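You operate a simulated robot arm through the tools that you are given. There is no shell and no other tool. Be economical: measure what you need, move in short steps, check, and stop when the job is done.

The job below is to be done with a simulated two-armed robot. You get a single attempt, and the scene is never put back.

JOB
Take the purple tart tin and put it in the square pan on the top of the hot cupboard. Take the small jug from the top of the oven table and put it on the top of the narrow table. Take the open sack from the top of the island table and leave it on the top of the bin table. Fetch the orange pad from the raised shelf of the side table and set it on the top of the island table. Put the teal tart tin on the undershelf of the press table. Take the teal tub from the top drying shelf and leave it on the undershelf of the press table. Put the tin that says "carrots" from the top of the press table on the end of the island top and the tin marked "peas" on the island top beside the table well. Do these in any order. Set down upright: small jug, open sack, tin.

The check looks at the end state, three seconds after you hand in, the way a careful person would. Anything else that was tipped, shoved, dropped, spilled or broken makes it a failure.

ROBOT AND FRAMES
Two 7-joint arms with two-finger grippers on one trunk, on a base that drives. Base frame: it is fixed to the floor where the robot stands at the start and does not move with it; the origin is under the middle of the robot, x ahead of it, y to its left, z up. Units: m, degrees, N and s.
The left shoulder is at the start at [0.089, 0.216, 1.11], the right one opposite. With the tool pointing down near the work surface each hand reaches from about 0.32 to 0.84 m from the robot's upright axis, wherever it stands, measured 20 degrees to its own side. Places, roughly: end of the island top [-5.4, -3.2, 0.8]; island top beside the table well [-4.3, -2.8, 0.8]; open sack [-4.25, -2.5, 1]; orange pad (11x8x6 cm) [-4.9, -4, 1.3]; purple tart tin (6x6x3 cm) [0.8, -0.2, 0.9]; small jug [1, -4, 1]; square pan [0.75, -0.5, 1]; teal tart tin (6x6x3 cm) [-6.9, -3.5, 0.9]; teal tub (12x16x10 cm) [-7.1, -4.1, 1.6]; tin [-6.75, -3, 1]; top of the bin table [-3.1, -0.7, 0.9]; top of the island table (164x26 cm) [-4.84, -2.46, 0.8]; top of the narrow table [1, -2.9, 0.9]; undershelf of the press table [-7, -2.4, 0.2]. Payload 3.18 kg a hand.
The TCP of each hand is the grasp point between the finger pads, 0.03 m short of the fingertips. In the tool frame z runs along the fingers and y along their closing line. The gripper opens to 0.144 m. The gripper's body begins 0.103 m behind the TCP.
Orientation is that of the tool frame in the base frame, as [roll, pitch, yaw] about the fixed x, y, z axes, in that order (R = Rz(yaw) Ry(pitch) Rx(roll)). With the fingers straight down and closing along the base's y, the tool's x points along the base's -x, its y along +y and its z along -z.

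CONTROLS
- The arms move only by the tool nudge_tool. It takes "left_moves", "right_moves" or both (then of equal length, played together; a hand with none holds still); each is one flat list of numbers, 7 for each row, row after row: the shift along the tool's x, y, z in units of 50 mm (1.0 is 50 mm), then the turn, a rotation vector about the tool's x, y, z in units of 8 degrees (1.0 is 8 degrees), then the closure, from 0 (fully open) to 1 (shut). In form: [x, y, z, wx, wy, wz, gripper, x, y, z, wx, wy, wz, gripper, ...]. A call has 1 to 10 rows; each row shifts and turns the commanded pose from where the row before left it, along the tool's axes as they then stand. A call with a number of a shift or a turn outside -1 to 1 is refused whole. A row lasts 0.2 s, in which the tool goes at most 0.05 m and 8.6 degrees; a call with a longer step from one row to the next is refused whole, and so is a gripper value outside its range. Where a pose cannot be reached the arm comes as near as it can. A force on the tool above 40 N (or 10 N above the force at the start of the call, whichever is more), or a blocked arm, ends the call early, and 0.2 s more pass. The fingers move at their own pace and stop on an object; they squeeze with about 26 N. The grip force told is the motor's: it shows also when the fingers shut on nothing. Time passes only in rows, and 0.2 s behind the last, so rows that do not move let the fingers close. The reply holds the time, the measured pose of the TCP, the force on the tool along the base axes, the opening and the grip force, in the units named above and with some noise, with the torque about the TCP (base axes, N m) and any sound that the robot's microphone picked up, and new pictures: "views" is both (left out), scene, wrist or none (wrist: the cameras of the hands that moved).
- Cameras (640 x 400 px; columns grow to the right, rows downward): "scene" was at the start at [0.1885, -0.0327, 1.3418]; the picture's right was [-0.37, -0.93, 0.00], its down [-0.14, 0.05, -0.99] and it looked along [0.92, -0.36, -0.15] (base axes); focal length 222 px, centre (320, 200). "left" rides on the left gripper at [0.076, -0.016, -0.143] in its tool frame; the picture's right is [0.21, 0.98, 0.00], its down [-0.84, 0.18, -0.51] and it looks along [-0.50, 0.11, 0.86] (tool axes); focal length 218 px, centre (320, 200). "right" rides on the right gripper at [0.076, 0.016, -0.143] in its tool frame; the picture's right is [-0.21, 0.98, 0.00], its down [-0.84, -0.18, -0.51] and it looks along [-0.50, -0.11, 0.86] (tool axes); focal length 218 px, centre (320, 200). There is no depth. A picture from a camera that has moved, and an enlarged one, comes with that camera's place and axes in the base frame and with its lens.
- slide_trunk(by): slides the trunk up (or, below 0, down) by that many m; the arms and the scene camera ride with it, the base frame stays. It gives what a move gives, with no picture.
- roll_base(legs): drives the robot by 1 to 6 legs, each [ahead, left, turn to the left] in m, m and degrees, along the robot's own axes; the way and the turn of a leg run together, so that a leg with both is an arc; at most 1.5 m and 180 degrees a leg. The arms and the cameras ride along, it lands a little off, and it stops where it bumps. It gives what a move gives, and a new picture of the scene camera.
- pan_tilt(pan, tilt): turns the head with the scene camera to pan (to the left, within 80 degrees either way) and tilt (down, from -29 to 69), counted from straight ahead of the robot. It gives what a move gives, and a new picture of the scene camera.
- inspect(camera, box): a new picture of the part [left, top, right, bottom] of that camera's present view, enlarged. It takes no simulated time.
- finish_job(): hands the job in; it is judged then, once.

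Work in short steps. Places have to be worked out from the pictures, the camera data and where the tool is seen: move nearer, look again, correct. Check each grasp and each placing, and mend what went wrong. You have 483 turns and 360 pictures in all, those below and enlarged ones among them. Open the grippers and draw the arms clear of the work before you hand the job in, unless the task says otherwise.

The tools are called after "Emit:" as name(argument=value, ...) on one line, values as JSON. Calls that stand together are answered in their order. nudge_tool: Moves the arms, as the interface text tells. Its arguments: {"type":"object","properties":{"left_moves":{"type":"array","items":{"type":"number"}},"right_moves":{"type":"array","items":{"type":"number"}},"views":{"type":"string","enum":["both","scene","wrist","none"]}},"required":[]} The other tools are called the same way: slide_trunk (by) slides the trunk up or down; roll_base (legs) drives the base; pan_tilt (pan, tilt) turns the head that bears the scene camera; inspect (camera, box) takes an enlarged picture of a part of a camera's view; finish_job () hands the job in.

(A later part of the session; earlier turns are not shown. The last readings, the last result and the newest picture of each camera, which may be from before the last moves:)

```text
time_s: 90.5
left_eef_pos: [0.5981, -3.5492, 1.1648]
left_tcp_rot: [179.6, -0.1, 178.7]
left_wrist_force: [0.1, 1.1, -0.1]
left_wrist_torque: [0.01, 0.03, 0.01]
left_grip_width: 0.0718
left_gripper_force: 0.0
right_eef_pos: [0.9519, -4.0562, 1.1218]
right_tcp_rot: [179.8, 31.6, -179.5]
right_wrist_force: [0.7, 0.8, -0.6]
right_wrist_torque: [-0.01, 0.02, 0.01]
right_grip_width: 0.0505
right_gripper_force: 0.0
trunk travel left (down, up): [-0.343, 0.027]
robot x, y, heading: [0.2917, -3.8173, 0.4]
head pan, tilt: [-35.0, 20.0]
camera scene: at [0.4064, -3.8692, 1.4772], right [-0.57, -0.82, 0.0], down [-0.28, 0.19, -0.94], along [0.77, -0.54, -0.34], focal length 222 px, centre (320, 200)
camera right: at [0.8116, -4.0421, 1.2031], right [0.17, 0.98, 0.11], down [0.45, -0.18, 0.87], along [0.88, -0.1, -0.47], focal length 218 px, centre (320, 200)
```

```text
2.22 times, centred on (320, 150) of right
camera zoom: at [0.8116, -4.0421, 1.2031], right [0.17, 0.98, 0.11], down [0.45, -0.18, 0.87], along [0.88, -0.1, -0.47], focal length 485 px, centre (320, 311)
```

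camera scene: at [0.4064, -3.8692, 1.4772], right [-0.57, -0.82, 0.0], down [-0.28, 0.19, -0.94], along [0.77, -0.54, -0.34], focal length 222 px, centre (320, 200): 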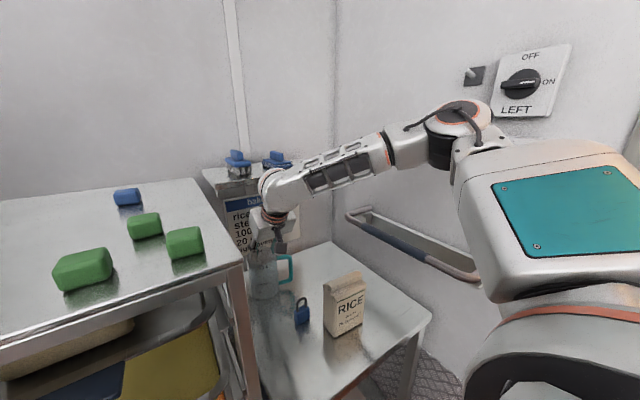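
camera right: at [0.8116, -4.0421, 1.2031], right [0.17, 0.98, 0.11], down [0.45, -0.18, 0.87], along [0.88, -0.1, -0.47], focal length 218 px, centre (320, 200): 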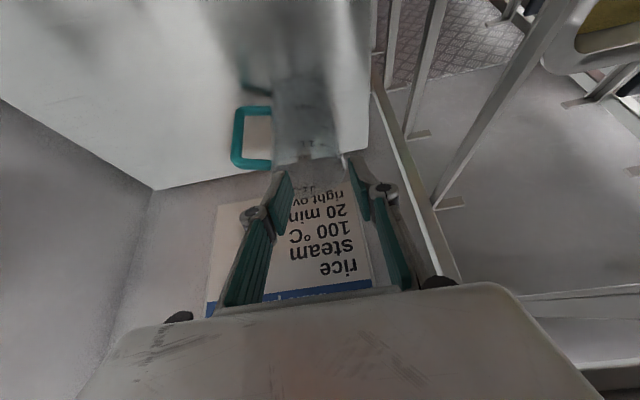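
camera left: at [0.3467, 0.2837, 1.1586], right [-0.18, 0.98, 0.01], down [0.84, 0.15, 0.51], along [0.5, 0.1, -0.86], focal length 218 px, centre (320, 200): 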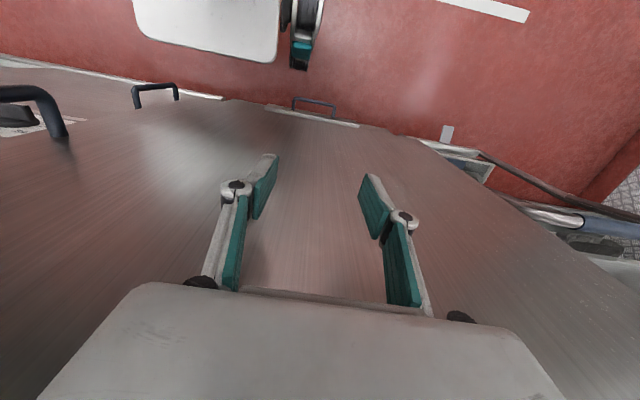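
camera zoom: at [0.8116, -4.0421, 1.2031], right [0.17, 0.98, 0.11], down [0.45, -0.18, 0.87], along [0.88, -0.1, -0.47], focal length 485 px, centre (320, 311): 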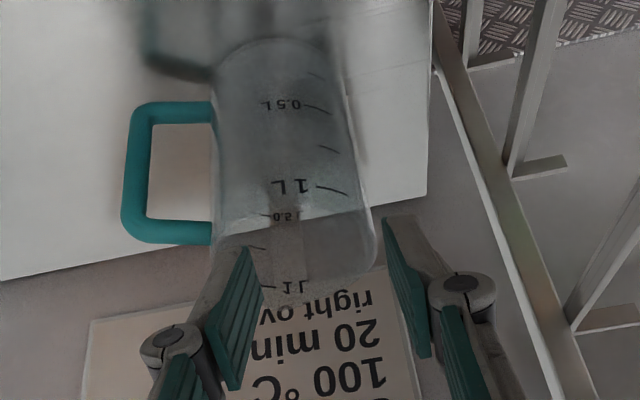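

The jug spans y from -4.132 to -4.032. I align the fingers on its left wall and advance halfway.

Emit:
nudge_tool(right_moves=[-0.49, 0.48, 0, 0, 0, 0, 0.65, 0, 0, 0.6, 0, 0, 0, 0.65, 0, 0, 0.6, 0, 0, 0, 0.65], views="none")

Emit:
inspect(camera="right", box=[220, 60, 420, 240])

```text
time_s: 91.3
left_eef_pos: [0.5964, -3.5486, 1.1651]
left_tcp_rot: [179.5, 0.0, 178.7]
left_wrist_force: [0.4, 0.3, -0.7]
left_wrist_torque: [0.0, 0.01, 0.03]
left_grip_width: 0.0719
left_gripper_force: 0.0
right_eef_pos: [0.9975, -4.0413, 1.0873]
right_tcp_rot: [179.7, 31.8, -179.7]
right_wrist_force: [0.5, -0.2, -0.2]
right_wrist_torque: [-0.01, 0.02, -0.01]
right_grip_width: 0.0506
right_gripper_force: 0.0
right hand out of reach, approached as far as the arm can: row 3
trunk travel left (down, up): [-0.343, 0.027]
robot x, y, heading: [0.2876, -3.817, 0.5]
head pan, tilt: [-35.0, 20.0]
```

```text
2.22 times, centred on (320, 150) of right
camera zoom: at [0.8547, -4.0269, 1.1685], right [0.17, 0.98, 0.11], down [0.45, -0.18, 0.87], along [0.88, -0.09, -0.47], focal length 485 px, centre (320, 311)
```

zoom: 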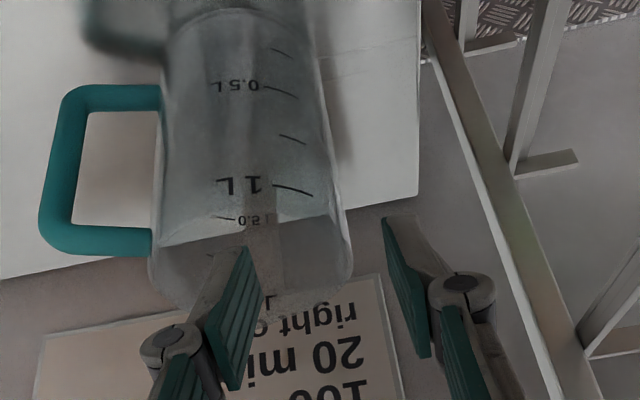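

At the reach limit with the trunk raised. I back off along the tool, lower the trunk 0.1 m and approach again.

Emit:
nudge_tool(right_moves=[0, 0, -0.9, 0, 0, 0, 0.65, 0, 0, -0.9, 0, 0, 0, 0.65, 0, 0, -0.6, 0, 0, 0, 0.65], views="none")

Emit:
slide_trunk(by=-0.1)

Emit:
inspect(camera="right", box=[220, 40, 420, 240])

```text
time_s: 92.1
left_eef_pos: [0.5959, -3.5495, 1.1651]
left_tcp_rot: [179.7, 0.0, 178.8]
left_wrist_force: [-0.3, -0.3, -0.2]
left_wrist_torque: [0.0, -0.06, 0.03]
left_grip_width: 0.0722
left_gripper_force: 0.1
right_eef_pos: [0.9324, -4.0425, 1.1897]
right_tcp_rot: [179.7, 31.7, -179.6]
right_wrist_force: [-0.1, -0.1, -0.5]
right_wrist_torque: [0.02, -0.02, -0.01]
right_grip_width: 0.0503
right_gripper_force: 0.0
trunk travel left (down, up): [-0.343, 0.027]
robot x, y, heading: [0.2902, -3.8199, 0.2]
head pan, tilt: [-35.0, 20.0]
```

```text
time_s: 93.4
left_eef_pos: [0.5966, -3.5491, 1.0669]
left_tcp_rot: [179.6, 0.2, 178.8]
left_wrist_force: [-0.1, -0.1, 0.3]
left_wrist_torque: [-0.03, -0.04, 0.04]
left_grip_width: 0.072
left_gripper_force: 0.1
right_eef_pos: [0.9326, -4.041, 1.0904]
right_tcp_rot: [179.7, 31.8, -179.6]
right_wrist_force: [-0.2, -0.3, 0.1]
right_wrist_torque: [-0.01, -0.05, 0.01]
right_grip_width: 0.0502
right_gripper_force: 0.1
trunk travel left (down, up): [-0.243, 0.127]
robot x, y, heading: [0.2869, -3.8162, 0.3]
head pan, tilt: [-35.0, 20.0]
```

```text
2.00 times, centred on (320, 140) of right
camera zoom: at [0.7907, -4.0277, 1.1719], right [0.17, 0.98, 0.11], down [0.45, -0.18, 0.87], along [0.88, -0.1, -0.47], focal length 436 px, centre (320, 320)
```

zoom: 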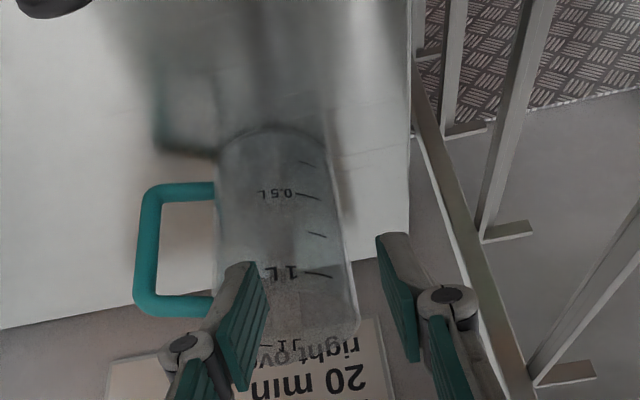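

Rim left side again at y≈-4.033, z≈1.04. I go up over the rim and advance along the tool axis.

Emit:
nudge_tool(right_moves=[-0.6, 0.08, 0.12, 0, 0, 0, 0.65, -0.55, 0.08, 0.12, 0, 0, 0, 0.65, 0, 0, 0.6, 0, 0, 0, 0.65, 0, 0, 0.4, 0, 0, 0, 0.65], views="both")

```text
time_s: 94.4
left_eef_pos: [0.5976, -3.5497, 1.0644]
left_tcp_rot: [179.5, 0.0, 178.7]
left_wrist_force: [0.3, -0.3, 0.1]
left_wrist_torque: [0.0, 0.0, -0.01]
left_grip_width: 0.0718
left_gripper_force: 0.1
right_eef_pos: [1.015, -4.0324, 1.0667]
right_tcp_rot: [179.8, 31.6, -179.5]
right_wrist_force: [0.1, -0.3, 0.1]
right_wrist_torque: [0.02, 0.03, 0.01]
right_grip_width: 0.0504
right_gripper_force: 0.0
trunk travel left (down, up): [-0.243, 0.127]
robot x, y, heading: [0.289, -3.8197, 0.4]
head pan, tilt: [-35.0, 20.0]
camera scene: at [0.4308, -3.8694, 1.3752], right [-0.57, -0.82, 0.0], down [-0.28, 0.19, -0.94], along [0.77, -0.54, -0.34], focal length 222 px, centre (320, 200)
camera right: at [0.8728, -4.0193, 1.1478], right [0.17, 0.98, 0.11], down [0.45, -0.18, 0.87], along [0.88, -0.1, -0.47], focal length 218 px, centre (320, 200)
```

scene: 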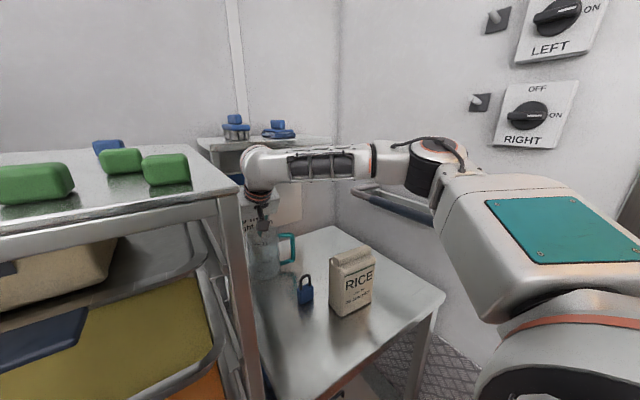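
right: 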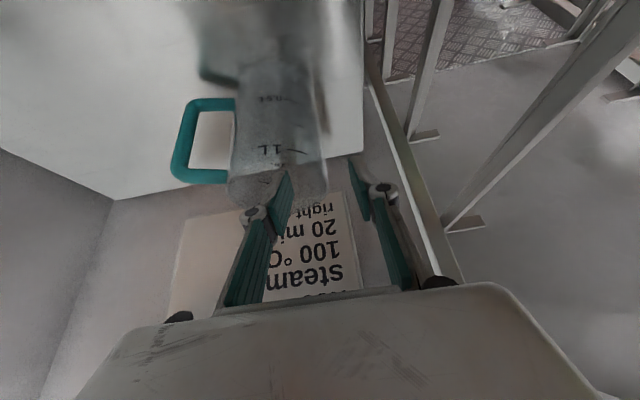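

Tips are at the rim level. I advance 4.8 cm more and look.

Emit:
nudge_tool(right_moves=[0, 0, 0.48, 0, 0, 0, 0.65, 0, 0, 0.48, 0, 0, 0, 0.65], views="none")

Emit:
inspect(camera="right", box=[160, 40, 420, 240])

```text
time_s: 95.0
left_eef_pos: [0.5974, -3.5499, 1.0657]
left_tcp_rot: [179.6, 0.0, 178.7]
left_wrist_force: [-0.3, -1.2, 1.4]
left_wrist_torque: [-0.03, -0.02, 0.0]
left_grip_width: 0.0717
left_gripper_force: 0.1
right_eef_pos: [1.0325, -4.0391, 1.0277]
right_tcp_rot: [179.7, 31.9, -179.5]
right_wrist_force: [-0.2, 0.1, 0.4]
right_wrist_torque: [-0.02, -0.02, -0.02]
right_grip_width: 0.0503
right_gripper_force: 0.0
right hand out of reach, approached as far as the arm can: row 2
trunk travel left (down, up): [-0.243, 0.127]
robot x, y, heading: [0.2847, -3.8199, 0.2]
head pan, tilt: [-35.0, 20.0]
```

```text
2.00 times, centred on (290, 140) of right
camera zoom: at [0.8905, -4.0253, 1.1085], right [0.17, 0.98, 0.12], down [0.45, -0.18, 0.87], along [0.88, -0.09, -0.47], focal length 436 px, centre (380, 320)
```

zoom: 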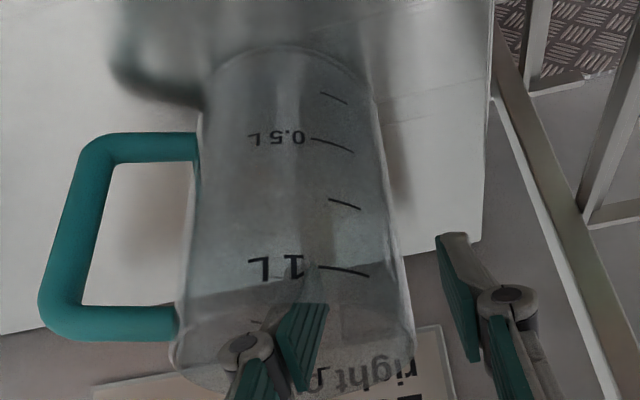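

The inner finger is inside the rim and the other outside. Close on the wall.

Emit:
nudge_tool(right_moves=[0, 0, 0, 0, 0, 0, 1, 0, 0, 0, 0, 0, 0, 1, 0, 0, 0, 0, 0, 0, 1], views="both")

```text
time_s: 95.8
left_eef_pos: [0.5968, -3.5481, 1.0655]
left_tcp_rot: [179.5, 0.0, 178.8]
left_wrist_force: [-0.1, -0.2, -0.2]
left_wrist_torque: [0.02, -0.04, -0.01]
left_grip_width: 0.0721
left_gripper_force: 0.0
right_eef_pos: [1.0327, -4.0394, 1.026]
right_tcp_rot: [179.7, 31.8, -179.6]
right_wrist_force: [1.2, 0.1, 3.5]
right_wrist_torque: [-0.03, 0.03, 0.0]
right_grip_width: 0.0076
right_gripper_force: 26.1
trunk travel left (down, up): [-0.243, 0.127]
robot x, y, heading: [0.2891, -3.8169, 0.2]
head pan, tilt: [-35.0, 20.0]
camera scene: at [0.4302, -3.8692, 1.3754], right [-0.57, -0.82, 0.0], down [-0.28, 0.19, -0.94], along [0.77, -0.54, -0.34], focal length 222 px, centre (320, 200)
camera right: at [0.8909, -4.0253, 1.1083], right [0.17, 0.98, 0.12], down [0.45, -0.18, 0.87], along [0.88, -0.09, -0.47], focal length 218 px, centre (320, 200)
```

scene: 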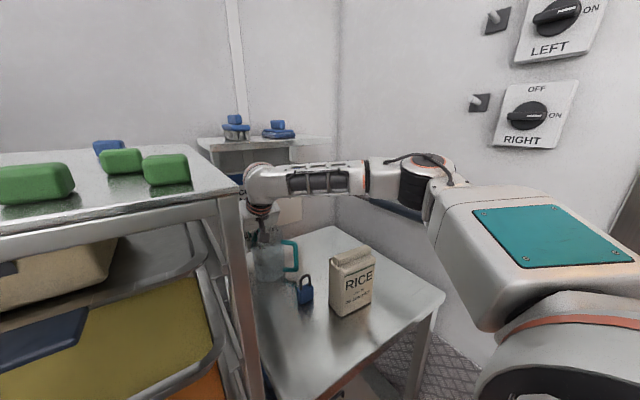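
right: 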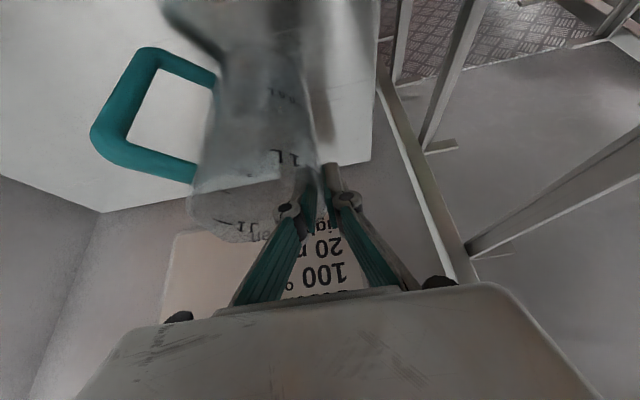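

Gripped on the wall (7.6 mm). I lift 2.5 cm and check tilt.

Emit:
nudge_tool(right_moves=[-0.13, 0, -0.21, 0, 0, 0, 1, -0.13, 0, -0.21, 0, 0, 0, 1], views="both")

```text
time_s: 96.4
left_eef_pos: [0.597, -3.5496, 1.0664]
left_tcp_rot: [179.6, 0.1, 178.7]
left_wrist_force: [-0.5, 0.2, -0.1]
left_wrist_torque: [-0.02, -0.02, 0.01]
left_grip_width: 0.0722
left_gripper_force: 0.1
right_eef_pos: [1.0326, -4.0394, 1.0504]
right_tcp_rot: [179.7, 31.8, -179.6]
right_wrist_force: [0.4, 0.4, -1.9]
right_wrist_torque: [0.08, -0.04, 0.02]
right_grip_width: 0.0076
right_gripper_force: 25.9
trunk travel left (down, up): [-0.243, 0.127]
robot x, y, heading: [0.2881, -3.8155, 0.2]
head pan, tilt: [-35.0, 20.0]
camera scene: at [0.4305, -3.8693, 1.3753], right [-0.57, -0.82, 0.0], down [-0.28, 0.19, -0.94], along [0.77, -0.54, -0.34], focal length 222 px, centre (320, 200)
camera right: at [0.8914, -4.0254, 1.1325], right [0.17, 0.98, 0.11], down [0.45, -0.18, 0.87], along [0.88, -0.1, -0.47], focal length 218 px, centre (320, 200)
```

scene: 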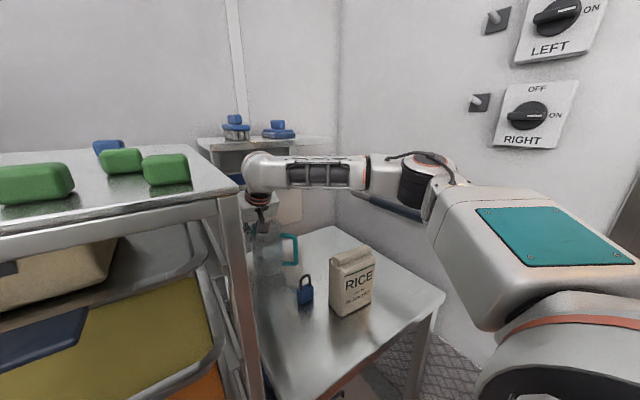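
right: 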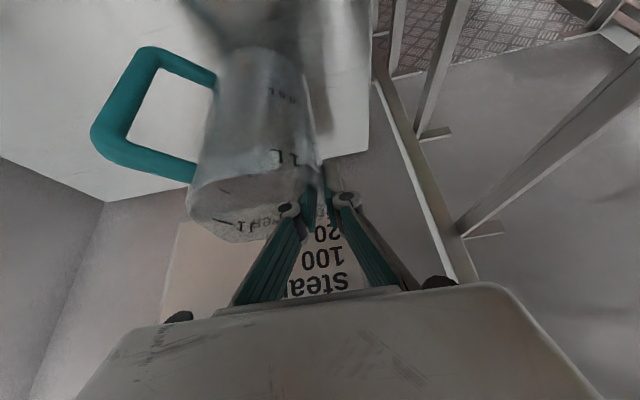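

Held firmly at about 2 N, upright. Lift 5 cm more, draw back 10 cm from under the shelf, then raise the trunk.

Emit:
nudge_tool(right_moves=[-0.27, 0, -0.43, 0, 0, 0, 1, -0.27, 0, -0.43, 0, 0, 0, 1, 0.84, 0, -0.52, 0, 0, 0, 1, 0.84, 0, -0.52, 0, 0, 0, 1], views="none")

Emit:
slide_trunk(by=0.12)

Emit:
nudge_tool(right_moves=[-0.27, 0, -0.43, 0, 0, 0, 1, -0.27, 0, -0.43, 0, 0, 0, 1], views="both")

```text
time_s: 97.4
left_eef_pos: [0.596, -3.5479, 1.0664]
left_tcp_rot: [179.6, 0.1, 178.8]
left_wrist_force: [-1.1, -0.7, 0.2]
left_wrist_torque: [-0.03, -0.04, 0.04]
left_grip_width: 0.072
left_gripper_force: 0.1
right_eef_pos: [0.9301, -4.0432, 1.1016]
right_tcp_rot: [179.7, 31.7, -179.5]
right_wrist_force: [-0.1, -0.4, -1.8]
right_wrist_torque: [0.03, -0.05, 0.01]
right_grip_width: 0.0076
right_gripper_force: 26.3
right hand out of reach, approached as far as the arm can: row 2
trunk travel left (down, up): [-0.243, 0.127]
robot x, y, heading: [0.2896, -3.8189, 0.6]
head pan, tilt: [-35.0, 20.0]
```

```text
time_s: 98.9
left_eef_pos: [0.5975, -3.549, 1.1855]
left_tcp_rot: [179.6, -0.1, 178.8]
left_wrist_force: [0.6, 0.1, -0.4]
left_wrist_torque: [-0.02, 0.01, 0.01]
left_grip_width: 0.072
left_gripper_force: 0.1
right_eef_pos: [0.933, -4.0436, 1.2213]
right_tcp_rot: [179.7, 31.7, -179.6]
right_wrist_force: [0.1, 0.2, -1.6]
right_wrist_torque: [0.12, -0.02, 0.01]
right_grip_width: 0.0077
right_gripper_force: 25.7
trunk travel left (down, up): [-0.363, 0.007]
robot x, y, heading: [0.2913, -3.8171, 0.2]
head pan, tilt: [-35.0, 20.0]
```

```text
time_s: 99.5
left_eef_pos: [0.5962, -3.5487, 1.1848]
left_tcp_rot: [179.5, 0.0, 178.7]
left_wrist_force: [1.2, -0.4, -0.6]
left_wrist_torque: [-0.02, 0.01, 0.0]
left_grip_width: 0.0721
left_gripper_force: 0.1
right_eef_pos: [0.932, -4.0427, 1.2706]
right_tcp_rot: [179.9, 31.7, -179.7]
right_wrist_force: [-0.3, 0.3, -1.4]
right_wrist_torque: [0.08, -0.01, -0.02]
right_grip_width: 0.008
right_gripper_force: 26.1
trunk travel left (down, up): [-0.363, 0.007]
robot x, y, heading: [0.289, -3.8203, 0.3]
head pan, tilt: [-35.0, 20.0]
camera scene: at [0.4052, -3.8694, 1.4967], right [-0.57, -0.82, 0.0], down [-0.28, 0.19, -0.94], along [0.77, -0.54, -0.34], focal length 222 px, centre (320, 200)
camera right: at [0.7908, -4.0286, 1.3534], right [0.17, 0.98, 0.11], down [0.45, -0.18, 0.87], along [0.88, -0.1, -0.47], focal length 218 px, centre (320, 200)
```

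scene: 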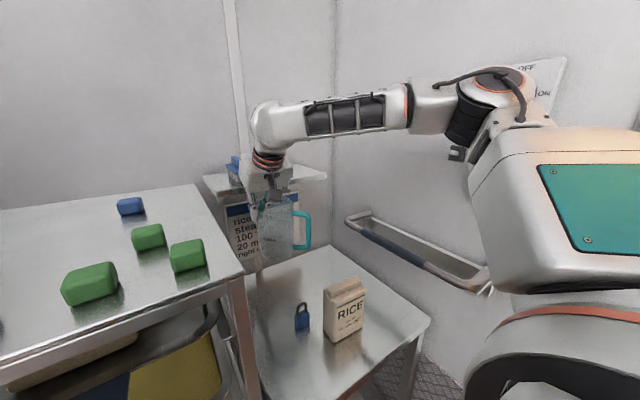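
right: 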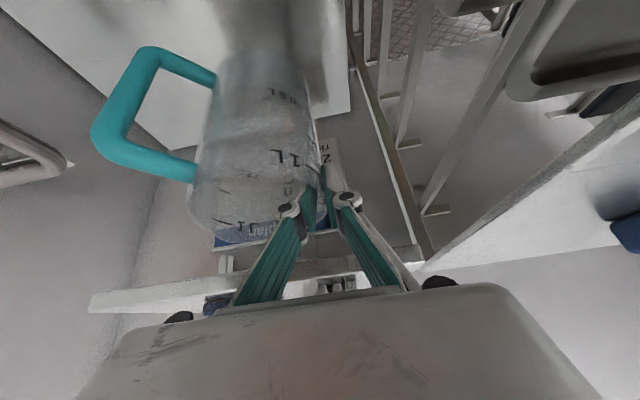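

Jug's base is at about z 1.145, above the rice bag. I drive back, draw the hand in, and strafe towards the narrow table.

Emit:
roll_base(legs=[[-0.33, 0, 0]])

Emit:
nudge_tool(right_moves=[0.84, 0, -0.52, 0, 0, 0, 1, 0.84, 0, -0.52, 0, 0, 0, 1, 0.6, 0, -0.37, 0, 0, 0, 1], views="scene")

```text
time_s: 101.7
left_eef_pos: [0.2656, -3.5509, 1.1855]
left_tcp_rot: [179.6, -0.1, 178.6]
left_wrist_force: [0.7, 0.3, -0.1]
left_wrist_torque: [0.0, -0.01, -0.01]
left_grip_width: 0.072
left_gripper_force: 0.2
right_eef_pos: [0.6003, -4.0437, 1.2724]
right_tcp_rot: [179.7, 31.7, -179.6]
right_wrist_force: [-0.2, 0.7, -1.0]
right_wrist_torque: [0.04, -0.02, 0.0]
right_grip_width: 0.008
right_gripper_force: 26.2
trunk travel left (down, up): [-0.363, 0.007]
robot x, y, heading: [-0.0464, -3.8203, 0.2]
head pan, tilt: [-35.0, 20.0]
camera scene: at [0.0737, -3.8711, 1.4968], right [-0.57, -0.82, 0.0], down [-0.28, 0.2, -0.94], along [0.77, -0.54, -0.34], focal length 222 px, centre (320, 200)
```

scene: 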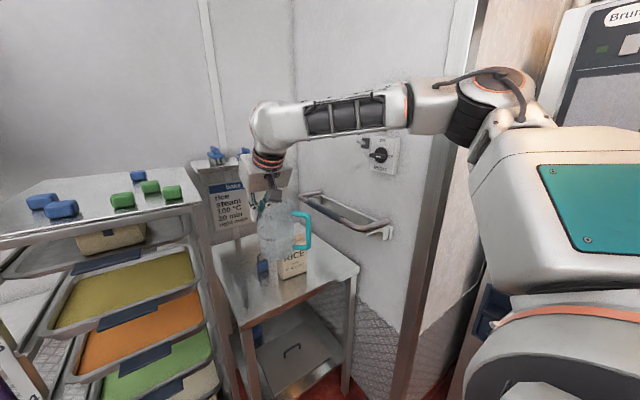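

```text
time_s: 102.5
left_eef_pos: [0.2663, -3.551, 1.186]
left_tcp_rot: [179.6, 0.0, 178.6]
left_wrist_force: [-0.7, -0.5, 0.1]
left_wrist_torque: [0.02, -0.02, 0.04]
left_grip_width: 0.0722
left_gripper_force: 0.0
right_eef_pos: [0.4656, -4.0459, 1.273]
right_tcp_rot: [179.6, 31.6, -179.7]
right_wrist_force: [0.2, -0.1, -0.4]
right_wrist_torque: [0.07, -0.01, 0.05]
right_grip_width: 0.0079
right_gripper_force: 26.3
trunk travel left (down, up): [-0.363, 0.007]
robot x, y, heading: [-0.0416, -3.8203, 0.4]
head pan, tilt: [-35.0, 20.0]
camera scene: at [0.0729, -3.871, 1.4969], right [-0.57, -0.82, 0.0], down [-0.28, 0.19, -0.94], along [0.77, -0.54, -0.34], focal length 222 px, centre (320, 200)
```

scene: 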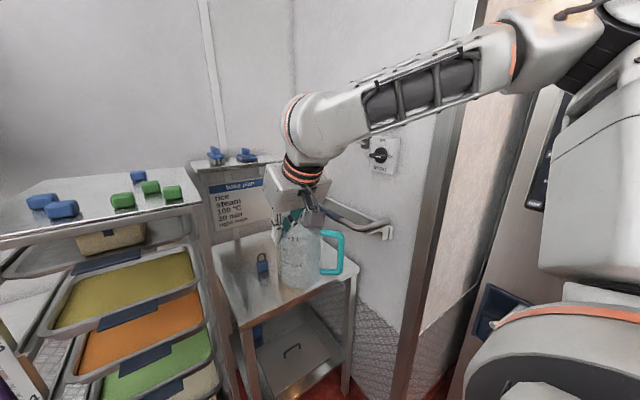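

Now strafe left about 1.05 m to the narrow table and look.

Emit:
roll_base(legs=[[0, 1.0, 0]])

Emit:
pan_tilt(pan=-5, tilt=28)

```text
time_s: 111.6
left_eef_pos: [0.2562, -2.5511, 1.1848]
left_tcp_rot: [179.6, 0.0, 179.0]
left_wrist_force: [0.6, 0.4, -0.3]
left_wrist_torque: [-0.03, 0.02, 0.02]
left_grip_width: 0.0722
left_gripper_force: 0.1
right_eef_pos: [0.4632, -3.0455, 1.2727]
right_tcp_rot: [179.8, 31.7, -179.2]
right_wrist_force: [-0.6, 0.7, -1.9]
right_wrist_torque: [0.06, 0.01, -0.02]
right_grip_width: 0.0078
right_gripper_force: 25.9
trunk travel left (down, up): [-0.363, 0.007]
robot x, y, heading: [-0.0502, -2.8252, 0.5]
head pan, tilt: [-35.0, 20.0]
camera scene: at [0.067, -2.8734, 1.4967], right [-0.56, -0.83, 0.0], down [-0.28, 0.19, -0.94], along [0.78, -0.53, -0.34], focal length 222 px, centre (320, 200)
```

scene: 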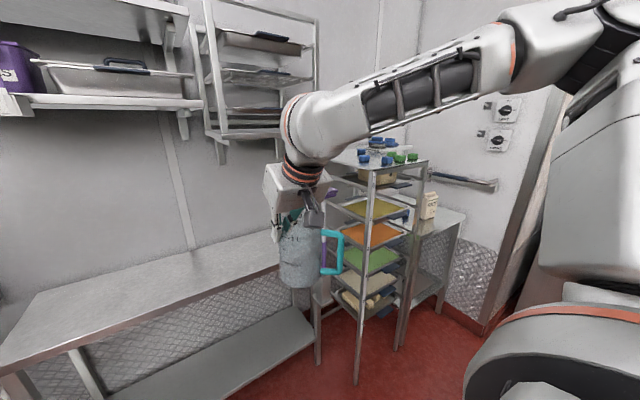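

```text
time_s: 112.5
left_eef_pos: [0.2578, -2.5517, 1.1847]
left_tcp_rot: [179.5, -0.1, 179.0]
left_wrist_force: [-0.1, 0.1, -0.1]
left_wrist_torque: [0.0, 0.0, 0.03]
left_grip_width: 0.0718
left_gripper_force: 0.1
right_eef_pos: [0.461, -3.0454, 1.2723]
right_tcp_rot: [179.7, 31.7, -179.2]
right_wrist_force: [-0.6, 0.1, -1.2]
right_wrist_torque: [0.07, -0.01, -0.02]
right_grip_width: 0.0077
right_gripper_force: 25.7
trunk travel left (down, up): [-0.363, 0.007]
robot x, y, heading: [-0.0501, -2.8202, 0.8]
head pan, tilt: [-5.0, 28.0]
camera scene: at [0.081, -2.828, 1.4839], right [-0.08, -1.0, 0.0], down [-0.47, 0.04, -0.88], along [0.88, -0.07, -0.47], focal length 222 px, centre (320, 200)
```

scene: 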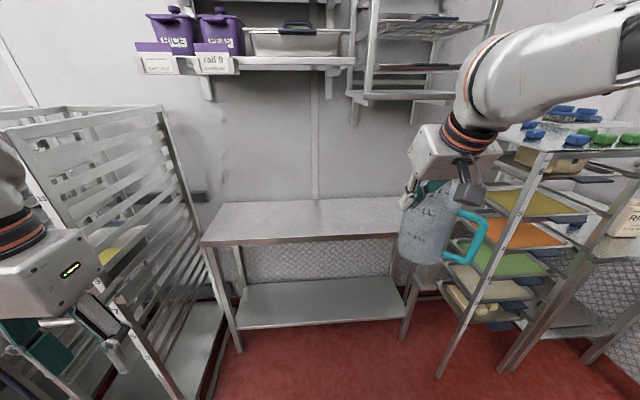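

The narrow table is empty: front edge x≈0.84, back x≈1.17, y from −2.41 to about −3.3. I drive ahead 0.37 m.

Emit:
roll_base(legs=[[0.37, 0, -0.7]])

Emit:
nudge_tool(right_moves=[-0.84, 0, 0.52, 0, 0, 0, 1, -0.84, 0, 0.52, 0, 0, 0, 1, -0.4, 0, 0.25, 0, 0, 0, 1], views="both")

```text
time_s: 114.9
left_eef_pos: [0.5865, -2.5485, 1.1921]
left_tcp_rot: [179.8, 1.1, -177.7]
left_wrist_force: [0.1, 0.1, -0.7]
left_wrist_torque: [-0.02, 0.03, 0.04]
left_grip_width: 0.072
left_gripper_force: 0.1
right_eef_pos: [0.8027, -3.0456, 1.2775]
right_tcp_rot: [179.1, 32.5, -178.3]
right_wrist_force: [-0.3, 0.1, -2.2]
right_wrist_torque: [0.08, 0.04, 0.0]
right_grip_width: 0.0078
right_gripper_force: 25.6
trunk travel left (down, up): [-0.363, 0.007]
robot x, y, heading: [0.3057, -2.8256, 2.1]
head pan, tilt: [-5.0, 28.0]
stopped in leg 1: the robot was blocked; the commanded pose is now the measured one
camera scene: at [0.4146, -2.8388, 1.4862], right [-0.05, -1.0, -0.01], down [-0.46, 0.03, -0.89], along [0.89, -0.04, -0.46], focal length 222 px, centre (320, 200)
```

scene: 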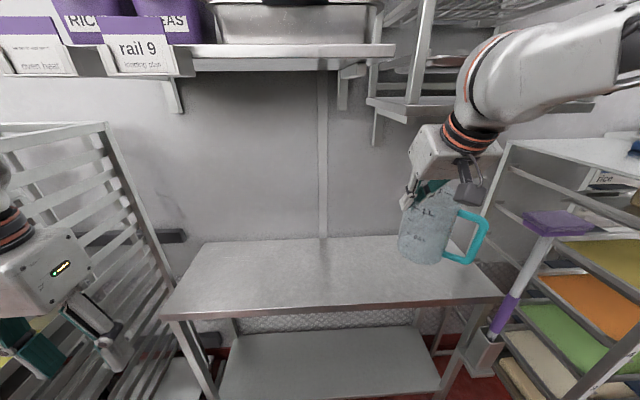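

```text
time_s: 115.7
left_eef_pos: [0.5896, -2.5442, 1.1931]
left_tcp_rot: [180.0, 1.3, -177.7]
left_wrist_force: [-0.1, -0.8, 0.3]
left_wrist_torque: [0.0, 0.0, 0.0]
left_grip_width: 0.0722
left_gripper_force: 0.1
right_eef_pos: [0.9145, -3.0386, 1.2764]
right_tcp_rot: [179.2, 31.9, -178.1]
right_wrist_force: [-40.6, -9.8, -10.1]
right_wrist_torque: [1.69, -6.43, -0.45]
right_grip_width: 0.0076
right_gripper_force: 25.6
trunk travel left (down, up): [-0.363, 0.007]
robot x, y, heading: [0.3022, -2.8213, 1.8]
head pan, tilt: [-5.0, 28.0]
stopped in row 3 (right hand): the force on the tool passed its limit at 71 N (the readings are from after the stop); the commanded pose is now the measured one
camera scene: at [0.4136, -2.8356, 1.4854], right [-0.06, -1.0, -0.01], down [-0.46, 0.03, -0.89], along [0.89, -0.05, -0.46], focal length 222 px, centre (320, 200)
camera right: at [0.7724, -3.0293, 1.3581], right [0.14, 0.98, 0.12], down [0.45, -0.17, 0.87], along [0.88, -0.07, -0.47], focal length 218 px, centre (320, 200)
```

scene: 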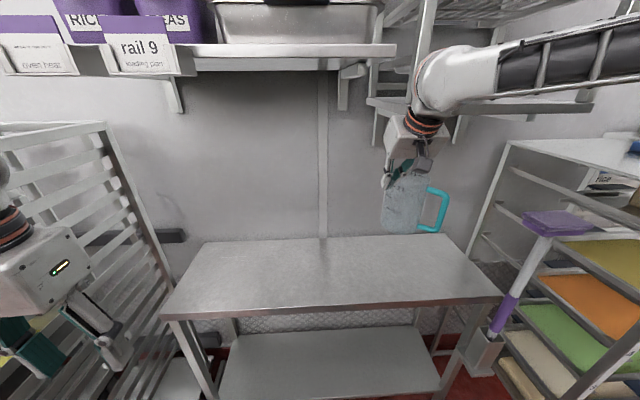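
right: 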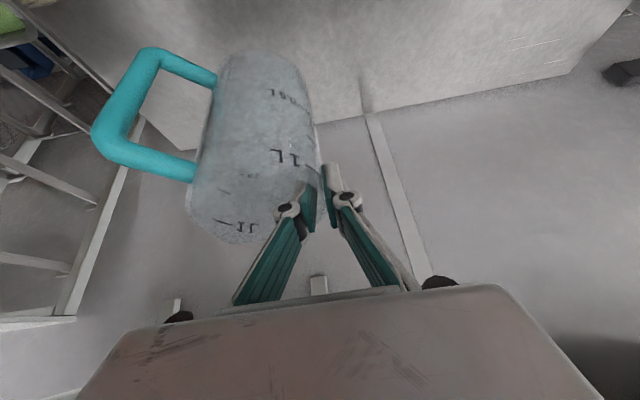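

The hand touched the wall rack above, and the base was blocked on its left side (likely the trolley's handle). I back off both a little, then lower.

Emit:
nudge_tool(right_moves=[0.84, 0, -0.52, 0, 0, 0, 1, 0.4, 0, -0.25, 0, 0, 0, 1], views="none")

Emit:
roll_base(legs=[[-0.05, -0.06, -1.8]])

Emit:
pan_tilt(pan=50, tilt=40)

```text
time_s: 116.3
left_eef_pos: [0.589, -2.5449, 1.1924]
left_tcp_rot: [179.8, 0.9, -177.6]
left_wrist_force: [-0.7, 0.5, -0.1]
left_wrist_torque: [0.0, 0.0, 0.03]
left_grip_width: 0.0721
left_gripper_force: 0.1
right_eef_pos: [0.8457, -3.0415, 1.278]
right_tcp_rot: [179.3, 32.3, -178.3]
right_wrist_force: [0.2, 0.6, -2.5]
right_wrist_torque: [0.11, 0.02, 0.0]
right_grip_width: 0.008
right_gripper_force: 25.6
trunk travel left (down, up): [-0.363, 0.007]
robot x, y, heading: [0.3037, -2.8209, 1.8]
head pan, tilt: [-5.0, 28.0]
```

```text
time_s: 117.5
left_eef_pos: [0.5679, -2.6109, 1.1854]
left_tcp_rot: [179.9, 0.0, -179.8]
left_wrist_force: [-0.4, 0.8, -0.2]
left_wrist_torque: [0.06, 0.01, 0.0]
left_grip_width: 0.072
left_gripper_force: 0.2
right_eef_pos: [0.8084, -3.114, 1.2713]
right_tcp_rot: [179.5, 31.4, 179.9]
right_wrist_force: [0.0, -0.6, -0.4]
right_wrist_torque: [0.1, -0.01, 0.03]
right_grip_width: 0.0075
right_gripper_force: 26.1
trunk travel left (down, up): [-0.363, 0.007]
robot x, y, heading: [0.257, -2.8829, 0.2]
head pan, tilt: [-5.0, 28.0]
camera scene: at [0.3883, -2.8931, 1.4838], right [-0.09, -1.0, 0.0], down [-0.47, 0.04, -0.88], along [0.88, -0.08, -0.47], focal length 222 px, centre (320, 200)
```

scene: 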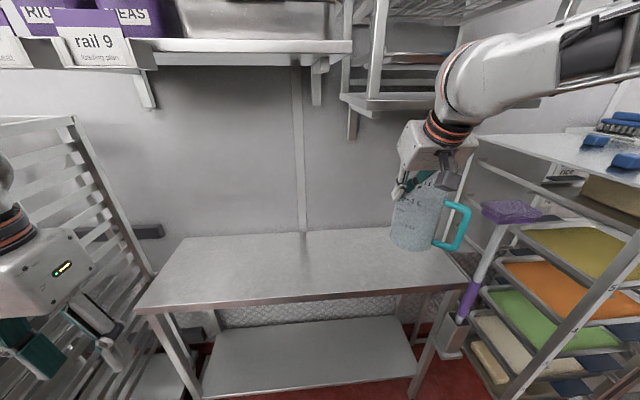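

```text
time_s: 118.8
left_eef_pos: [0.5691, -2.6085, 1.1849]
left_tcp_rot: [-179.9, -0.1, -179.8]
left_wrist_force: [0.2, -0.7, -0.8]
left_wrist_torque: [-0.01, -0.01, 0.03]
left_grip_width: 0.072
left_gripper_force: 0.1
right_eef_pos: [0.8086, -3.1128, 1.2726]
right_tcp_rot: [179.6, 31.3, 179.9]
right_wrist_force: [0.5, -0.3, -0.9]
right_wrist_torque: [0.08, 0.0, -0.01]
right_grip_width: 0.0076
right_gripper_force: 26.0
trunk travel left (down, up): [-0.363, 0.007]
robot x, y, heading: [0.2567, -2.8801, -0.0]
head pan, tilt: [50.0, 40.0]
camera scene: at [0.3523, -2.8179, 1.4653], right [0.76, -0.65, 0.0], down [-0.41, -0.49, -0.77], along [0.49, 0.59, -0.64], focal length 222 px, centre (320, 200)
```

scene: 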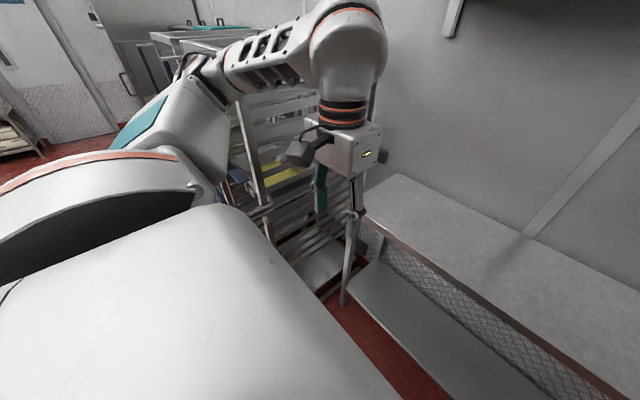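

Clear. I lower the trunk 0.19 m and then reach forward over the table.

Emit:
slide_trunk(by=-0.19)

Emit:
pan_tilt(pan=-25, tilt=25)

Emit:
nudge_tool(right_moves=[-0.84, 0, 0.52, 0, 0, 0, 1, -0.84, 0, 0.52, 0, 0, 0, 1, -0.5, 0, 0.31, 0, 0, 0, 1], views="both")

```text
time_s: 120.8
left_eef_pos: [0.5727, -2.6176, 0.9739]
left_tcp_rot: [179.6, -5.8, -179.7]
left_wrist_force: [-0.2, 0.7, 0.0]
left_wrist_torque: [0.04, 0.02, -0.03]
left_grip_width: 0.0721
left_gripper_force: 0.2
right_eef_pos: [0.8035, -3.1222, 1.0815]
right_tcp_rot: [178.9, 31.6, 179.7]
right_wrist_force: [-0.2, -0.4, -1.5]
right_wrist_torque: [0.1, -0.02, 0.01]
right_grip_width: 0.0079
right_gripper_force: 26.5
trunk travel left (down, up): [-0.173, 0.197]
robot x, y, heading: [0.2571, -2.8838, -0.2]
head pan, tilt: [50.0, 40.0]
```

```text
time_s: 122.3
left_eef_pos: [0.5735, -2.6176, 0.9736]
left_tcp_rot: [179.4, -5.9, -179.7]
left_wrist_force: [0.7, -1.3, 0.5]
left_wrist_torque: [0.01, 0.0, 0.0]
left_grip_width: 0.0717
left_gripper_force: 0.0
right_eef_pos: [0.8034, -3.1221, 1.0817]
right_tcp_rot: [178.9, 31.6, 179.6]
right_wrist_force: [0.5, 0.6, -1.0]
right_wrist_torque: [0.06, -0.01, -0.02]
right_grip_width: 0.0078
right_gripper_force: 25.4
trunk travel left (down, up): [-0.173, 0.197]
robot x, y, heading: [0.2567, -2.8823, -0.0]
head pan, tilt: [-25.0, 25.0]
camera scene: at [0.4546, -2.9335, 1.2937], right [-0.42, -0.91, -0.01], down [-0.38, 0.19, -0.91], along [0.82, -0.38, -0.42], focal length 222 px, centre (320, 200)
```

scene: 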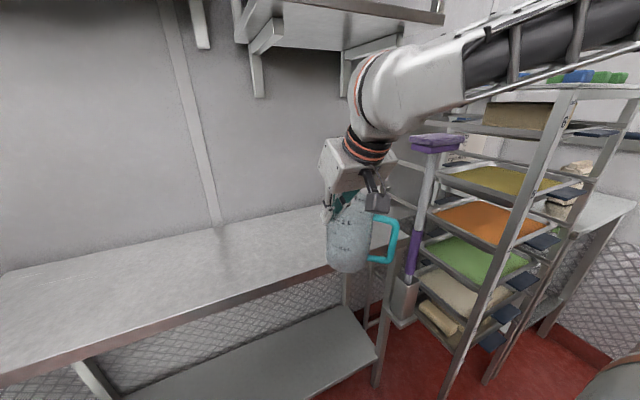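

```text
time_s: 123.1
left_eef_pos: [0.5732, -2.6182, 0.9734]
left_tcp_rot: [179.4, -5.9, -179.7]
left_wrist_force: [0.7, -0.1, 1.8]
left_wrist_torque: [0.0, -0.02, -0.01]
left_grip_width: 0.0722
left_gripper_force: 0.0
right_eef_pos: [0.9314, -3.1227, 1.0802]
right_tcp_rot: [179.0, 31.5, 179.6]
right_wrist_force: [0.8, 0.3, -1.2]
right_wrist_torque: [0.07, 0.01, 0.03]
right_grip_width: 0.0077
right_gripper_force: 25.8
trunk travel left (down, up): [-0.173, 0.197]
robot x, y, heading: [0.2588, -2.8803, -0.3]
head pan, tilt: [-25.0, 25.0]
camera scene: at [0.4546, -2.9335, 1.2936], right [-0.42, -0.91, -0.01], down [-0.38, 0.19, -0.91], along [0.82, -0.38, -0.42], focal length 222 px, centre (320, 200)
camera right: at [0.7898, -3.1082, 1.1626], right [0.18, 0.98, 0.12], down [0.45, -0.19, 0.87], along [0.87, -0.1, -0.48], focal length 218 px, centre (320, 200)
```

scene: 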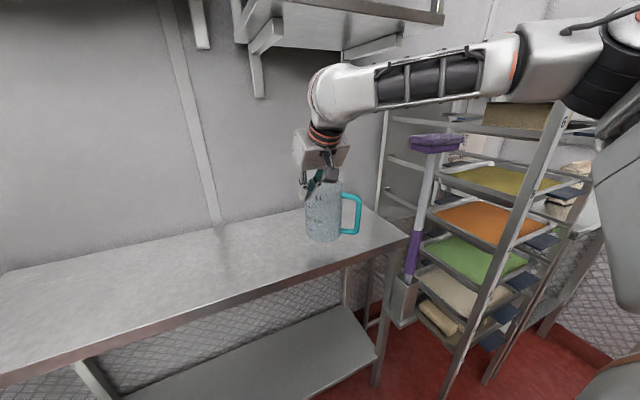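
right: 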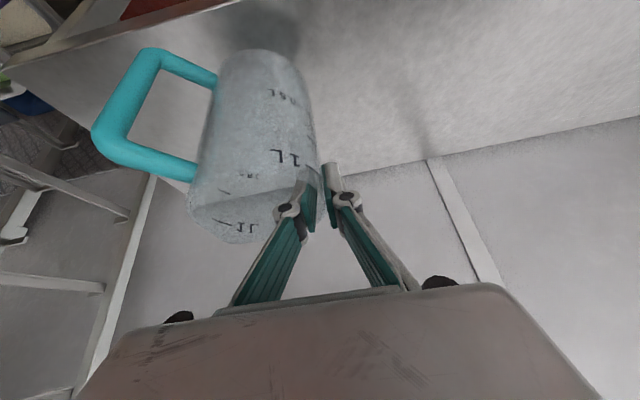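

Over the table. I go 4 cm farther in and lower towards touchdown.

Emit:
nudge_tool(right_moves=[-0.68, 0, 0.42, 0, 0, 0, 1, 0.42, 0, 0.68, 0, 0, 0, 1, 0.1, 0, 0.17, 0, 0, 0, 1], views="scene")

```text
time_s: 123.9
left_eef_pos: [0.5734, -2.6174, 0.973]
left_tcp_rot: [179.6, -5.9, -179.7]
left_wrist_force: [1.1, -0.4, -0.5]
left_wrist_torque: [-0.03, 0.0, 0.0]
left_grip_width: 0.0719
left_gripper_force: 0.0
right_eef_pos: [0.9714, -3.1208, 1.0303]
right_tcp_rot: [179.0, 31.6, 179.7]
right_wrist_force: [0.7, 0.3, -1.3]
right_wrist_torque: [0.09, 0.02, 0.02]
right_grip_width: 0.0081
right_gripper_force: 25.9
trunk travel left (down, up): [-0.173, 0.197]
robot x, y, heading: [0.2545, -2.8836, -0.1]
head pan, tilt: [-25.0, 25.0]
camera scene: at [0.4546, -2.9336, 1.2937], right [-0.42, -0.91, -0.01], down [-0.38, 0.19, -0.91], along [0.82, -0.38, -0.42], focal length 222 px, centre (320, 200)
```

scene: 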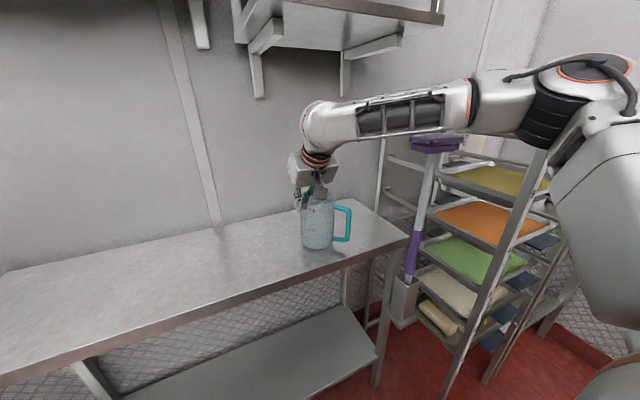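

No contact yet (−1.3 N). Lower in small steps.

Emit:
nudge_tool(right_moves=[0.04, 0, 0.07, 0, 0, 0, 1, 0.04, 0, 0.07, 0, 0, 0, 1], views="none")

```text
time_s: 124.5
left_eef_pos: [0.5732, -2.6182, 0.9743]
left_tcp_rot: [179.6, -5.8, -179.8]
left_wrist_force: [0.2, 0.0, -0.1]
left_wrist_torque: [0.02, -0.01, 0.03]
left_grip_width: 0.0721
left_gripper_force: 0.0
right_eef_pos: [0.973, -3.1213, 1.0264]
right_tcp_rot: [178.8, 31.8, 179.5]
right_wrist_force: [-1.5, 3.0, 17.0]
right_wrist_torque: [-0.22, 0.95, -0.17]
right_grip_width: 0.0077
right_gripper_force: 26.9
trunk travel left (down, up): [-0.173, 0.197]
robot x, y, heading: [0.2544, -2.8814, -0.1]
head pan, tilt: [-25.0, 25.0]
```

Touchdown. I ease 2 mm up and open.

Emit:
nudge_tool(right_moves=[-0.03, 0, -0.04, 0, 0, 0, 1, 0, 0, 0, 0, 0, 0, 0.7, 0, 0, 0, 0, 0, 0, 0.7], views="both")

```text
time_s: 125.3
left_eef_pos: [0.5739, -2.6179, 0.9736]
left_tcp_rot: [179.4, -6.0, -179.7]
left_wrist_force: [0.6, 0.8, -0.2]
left_wrist_torque: [-0.01, -0.01, -0.02]
left_grip_width: 0.0719
left_gripper_force: 0.1
right_eef_pos: [0.9712, -3.1204, 1.0247]
right_tcp_rot: [179.0, 31.5, 179.6]
right_wrist_force: [0.2, -0.8, 0.1]
right_wrist_torque: [0.02, 0.02, 0.0]
right_grip_width: 0.0428
right_gripper_force: 0.1
trunk travel left (down, up): [-0.173, 0.197]
robot x, y, heading: [0.2584, -2.8815, 0.1]
head pan, tilt: [-25.0, 25.0]
camera scene: at [0.4548, -2.9336, 1.2937], right [-0.42, -0.91, -0.01], down [-0.38, 0.19, -0.91], along [0.82, -0.38, -0.42], focal length 222 px, centre (320, 200)
camera right: at [0.8306, -3.1073, 1.107], right [0.18, 0.98, 0.12], down [0.45, -0.19, 0.87], along [0.87, -0.1, -0.48], focal length 218 px, centre (320, 200)
```

scene: 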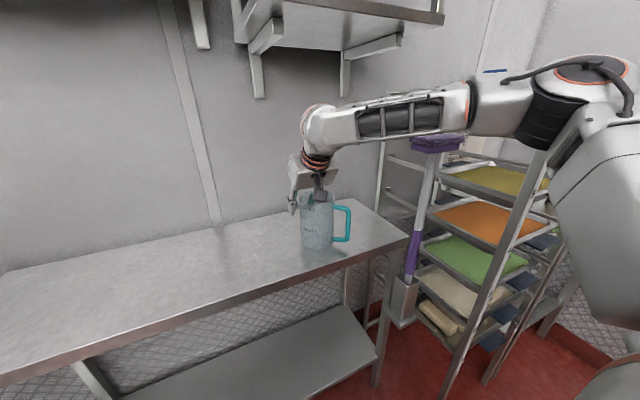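
right: 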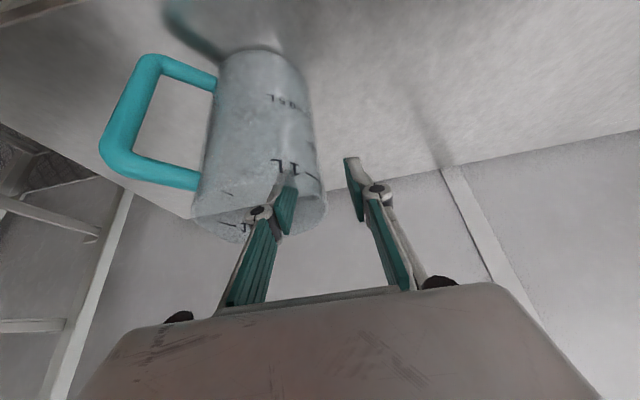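

Released and upright. I withdraw straight up, then back.

Emit:
nudge_tool(right_moves=[-0.37, 0, -0.6, 0, 0, 0, 0.7, -0.37, 0, -0.6, 0, 0, 0, 0.7, 0, 0, -0.8, 0, 0, 0, 0.7, 0.84, 0, -0.52, 0, 0, 0, 0.7, 0.84, 0, -0.52, 0, 0, 0, 0.7, 0.84, 0, -0.52, 0, 0, 0, 0.7], views="scene")

```text
time_s: 126.7
left_eef_pos: [0.5734, -2.6179, 0.9735]
left_tcp_rot: [179.5, -5.8, -179.8]
left_wrist_force: [0.1, 0.6, -0.6]
left_wrist_torque: [0.01, 0.01, 0.03]
left_grip_width: 0.0719
left_gripper_force: 0.1
right_eef_pos: [0.8037, -3.1224, 1.128]
right_tcp_rot: [179.0, 31.5, 179.6]
right_wrist_force: [0.6, -0.3, 0.2]
right_wrist_torque: [0.02, 0.03, 0.01]
right_grip_width: 0.0432
right_gripper_force: 0.1
trunk travel left (down, up): [-0.173, 0.197]
robot x, y, heading: [0.2563, -2.88, -0.0]
head pan, tilt: [-25.0, 25.0]
camera scene: at [0.4548, -2.9337, 1.2938], right [-0.42, -0.91, -0.01], down [-0.38, 0.19, -0.91], along [0.82, -0.38, -0.42], focal length 222 px, centre (320, 200)
```

scene: 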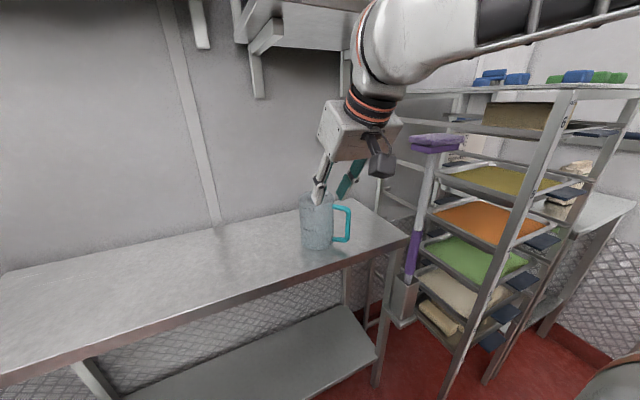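

The jug is placed. I straighten the right hand, back off and strafe left towards the open aisle.

Emit:
nudge_tool(right_moves=[0.84, 0, -0.52, 0, 0, 0, 0.3, 0.84, 0, -0.52, 0, 0, 0, 0.3, 0, 0, 0, 0, 1, 0, 0.3, 0, 0, 0, 0, 1, 0, 0.3, 0, 0, 0, 0, 1, 0, 0.3, 0, 0, 0, 0, 0.95, 0, 0.3], views="none")

Emit:
roll_base(legs=[[-0.35, 0, 0], [0, 1.4, 0]])

```text
time_s: 128.1
left_eef_pos: [0.5737, -2.6186, 0.9735]
left_tcp_rot: [179.6, -5.9, -179.7]
left_wrist_force: [0.2, 0.4, 0.5]
left_wrist_torque: [-0.03, 0.02, 0.0]
left_grip_width: 0.0722
left_gripper_force: 0.1
right_eef_pos: [0.7106, -3.1208, 1.1151]
right_tcp_rot: [179.1, 7.5, -179.9]
right_wrist_force: [0.2, -0.1, -0.2]
right_wrist_torque: [0.03, 0.03, -0.01]
right_grip_width: 0.1009
right_gripper_force: 0.1
right hand out of reach, approached as far as the arm can: row 5, 6
trunk travel left (down, up): [-0.173, 0.197]
robot x, y, heading: [0.2554, -2.8839, -0.3]
head pan, tilt: [-25.0, 25.0]
```

```text
time_s: 142.4
left_eef_pos: [0.2358, -1.2218, 0.9695]
left_tcp_rot: [-179.9, -6.1, 179.6]
left_wrist_force: [-0.2, -0.6, -0.2]
left_wrist_torque: [-0.01, 0.01, 0.03]
left_grip_width: 0.0719
left_gripper_force: 0.1
right_eef_pos: [0.3694, -1.7236, 1.1144]
right_tcp_rot: [179.7, 7.3, 179.6]
right_wrist_force: [-1.3, 0.2, 1.2]
right_wrist_torque: [0.01, -0.02, 0.01]
right_grip_width: 0.1012
right_gripper_force: 0.0
trunk travel left (down, up): [-0.173, 0.197]
robot x, y, heading: [-0.087, -1.4917, -0.6]
head pan, tilt: [-25.0, 25.0]
camera scene: at [0.1153, -1.5326, 1.2932], right [-0.43, -0.9, 0.0], down [-0.38, 0.18, -0.91], along [0.82, -0.39, -0.42], focal length 222 px, centre (320, 200)
```

scene: 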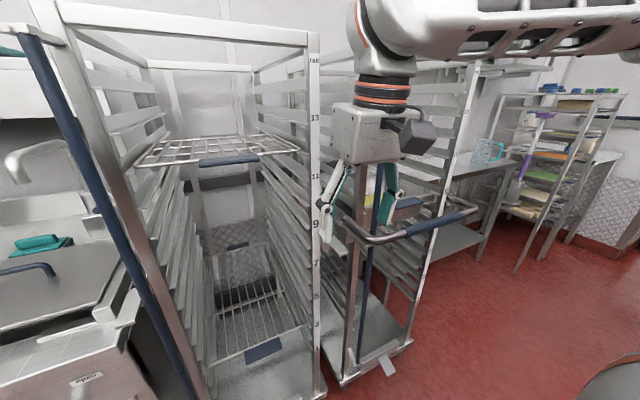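

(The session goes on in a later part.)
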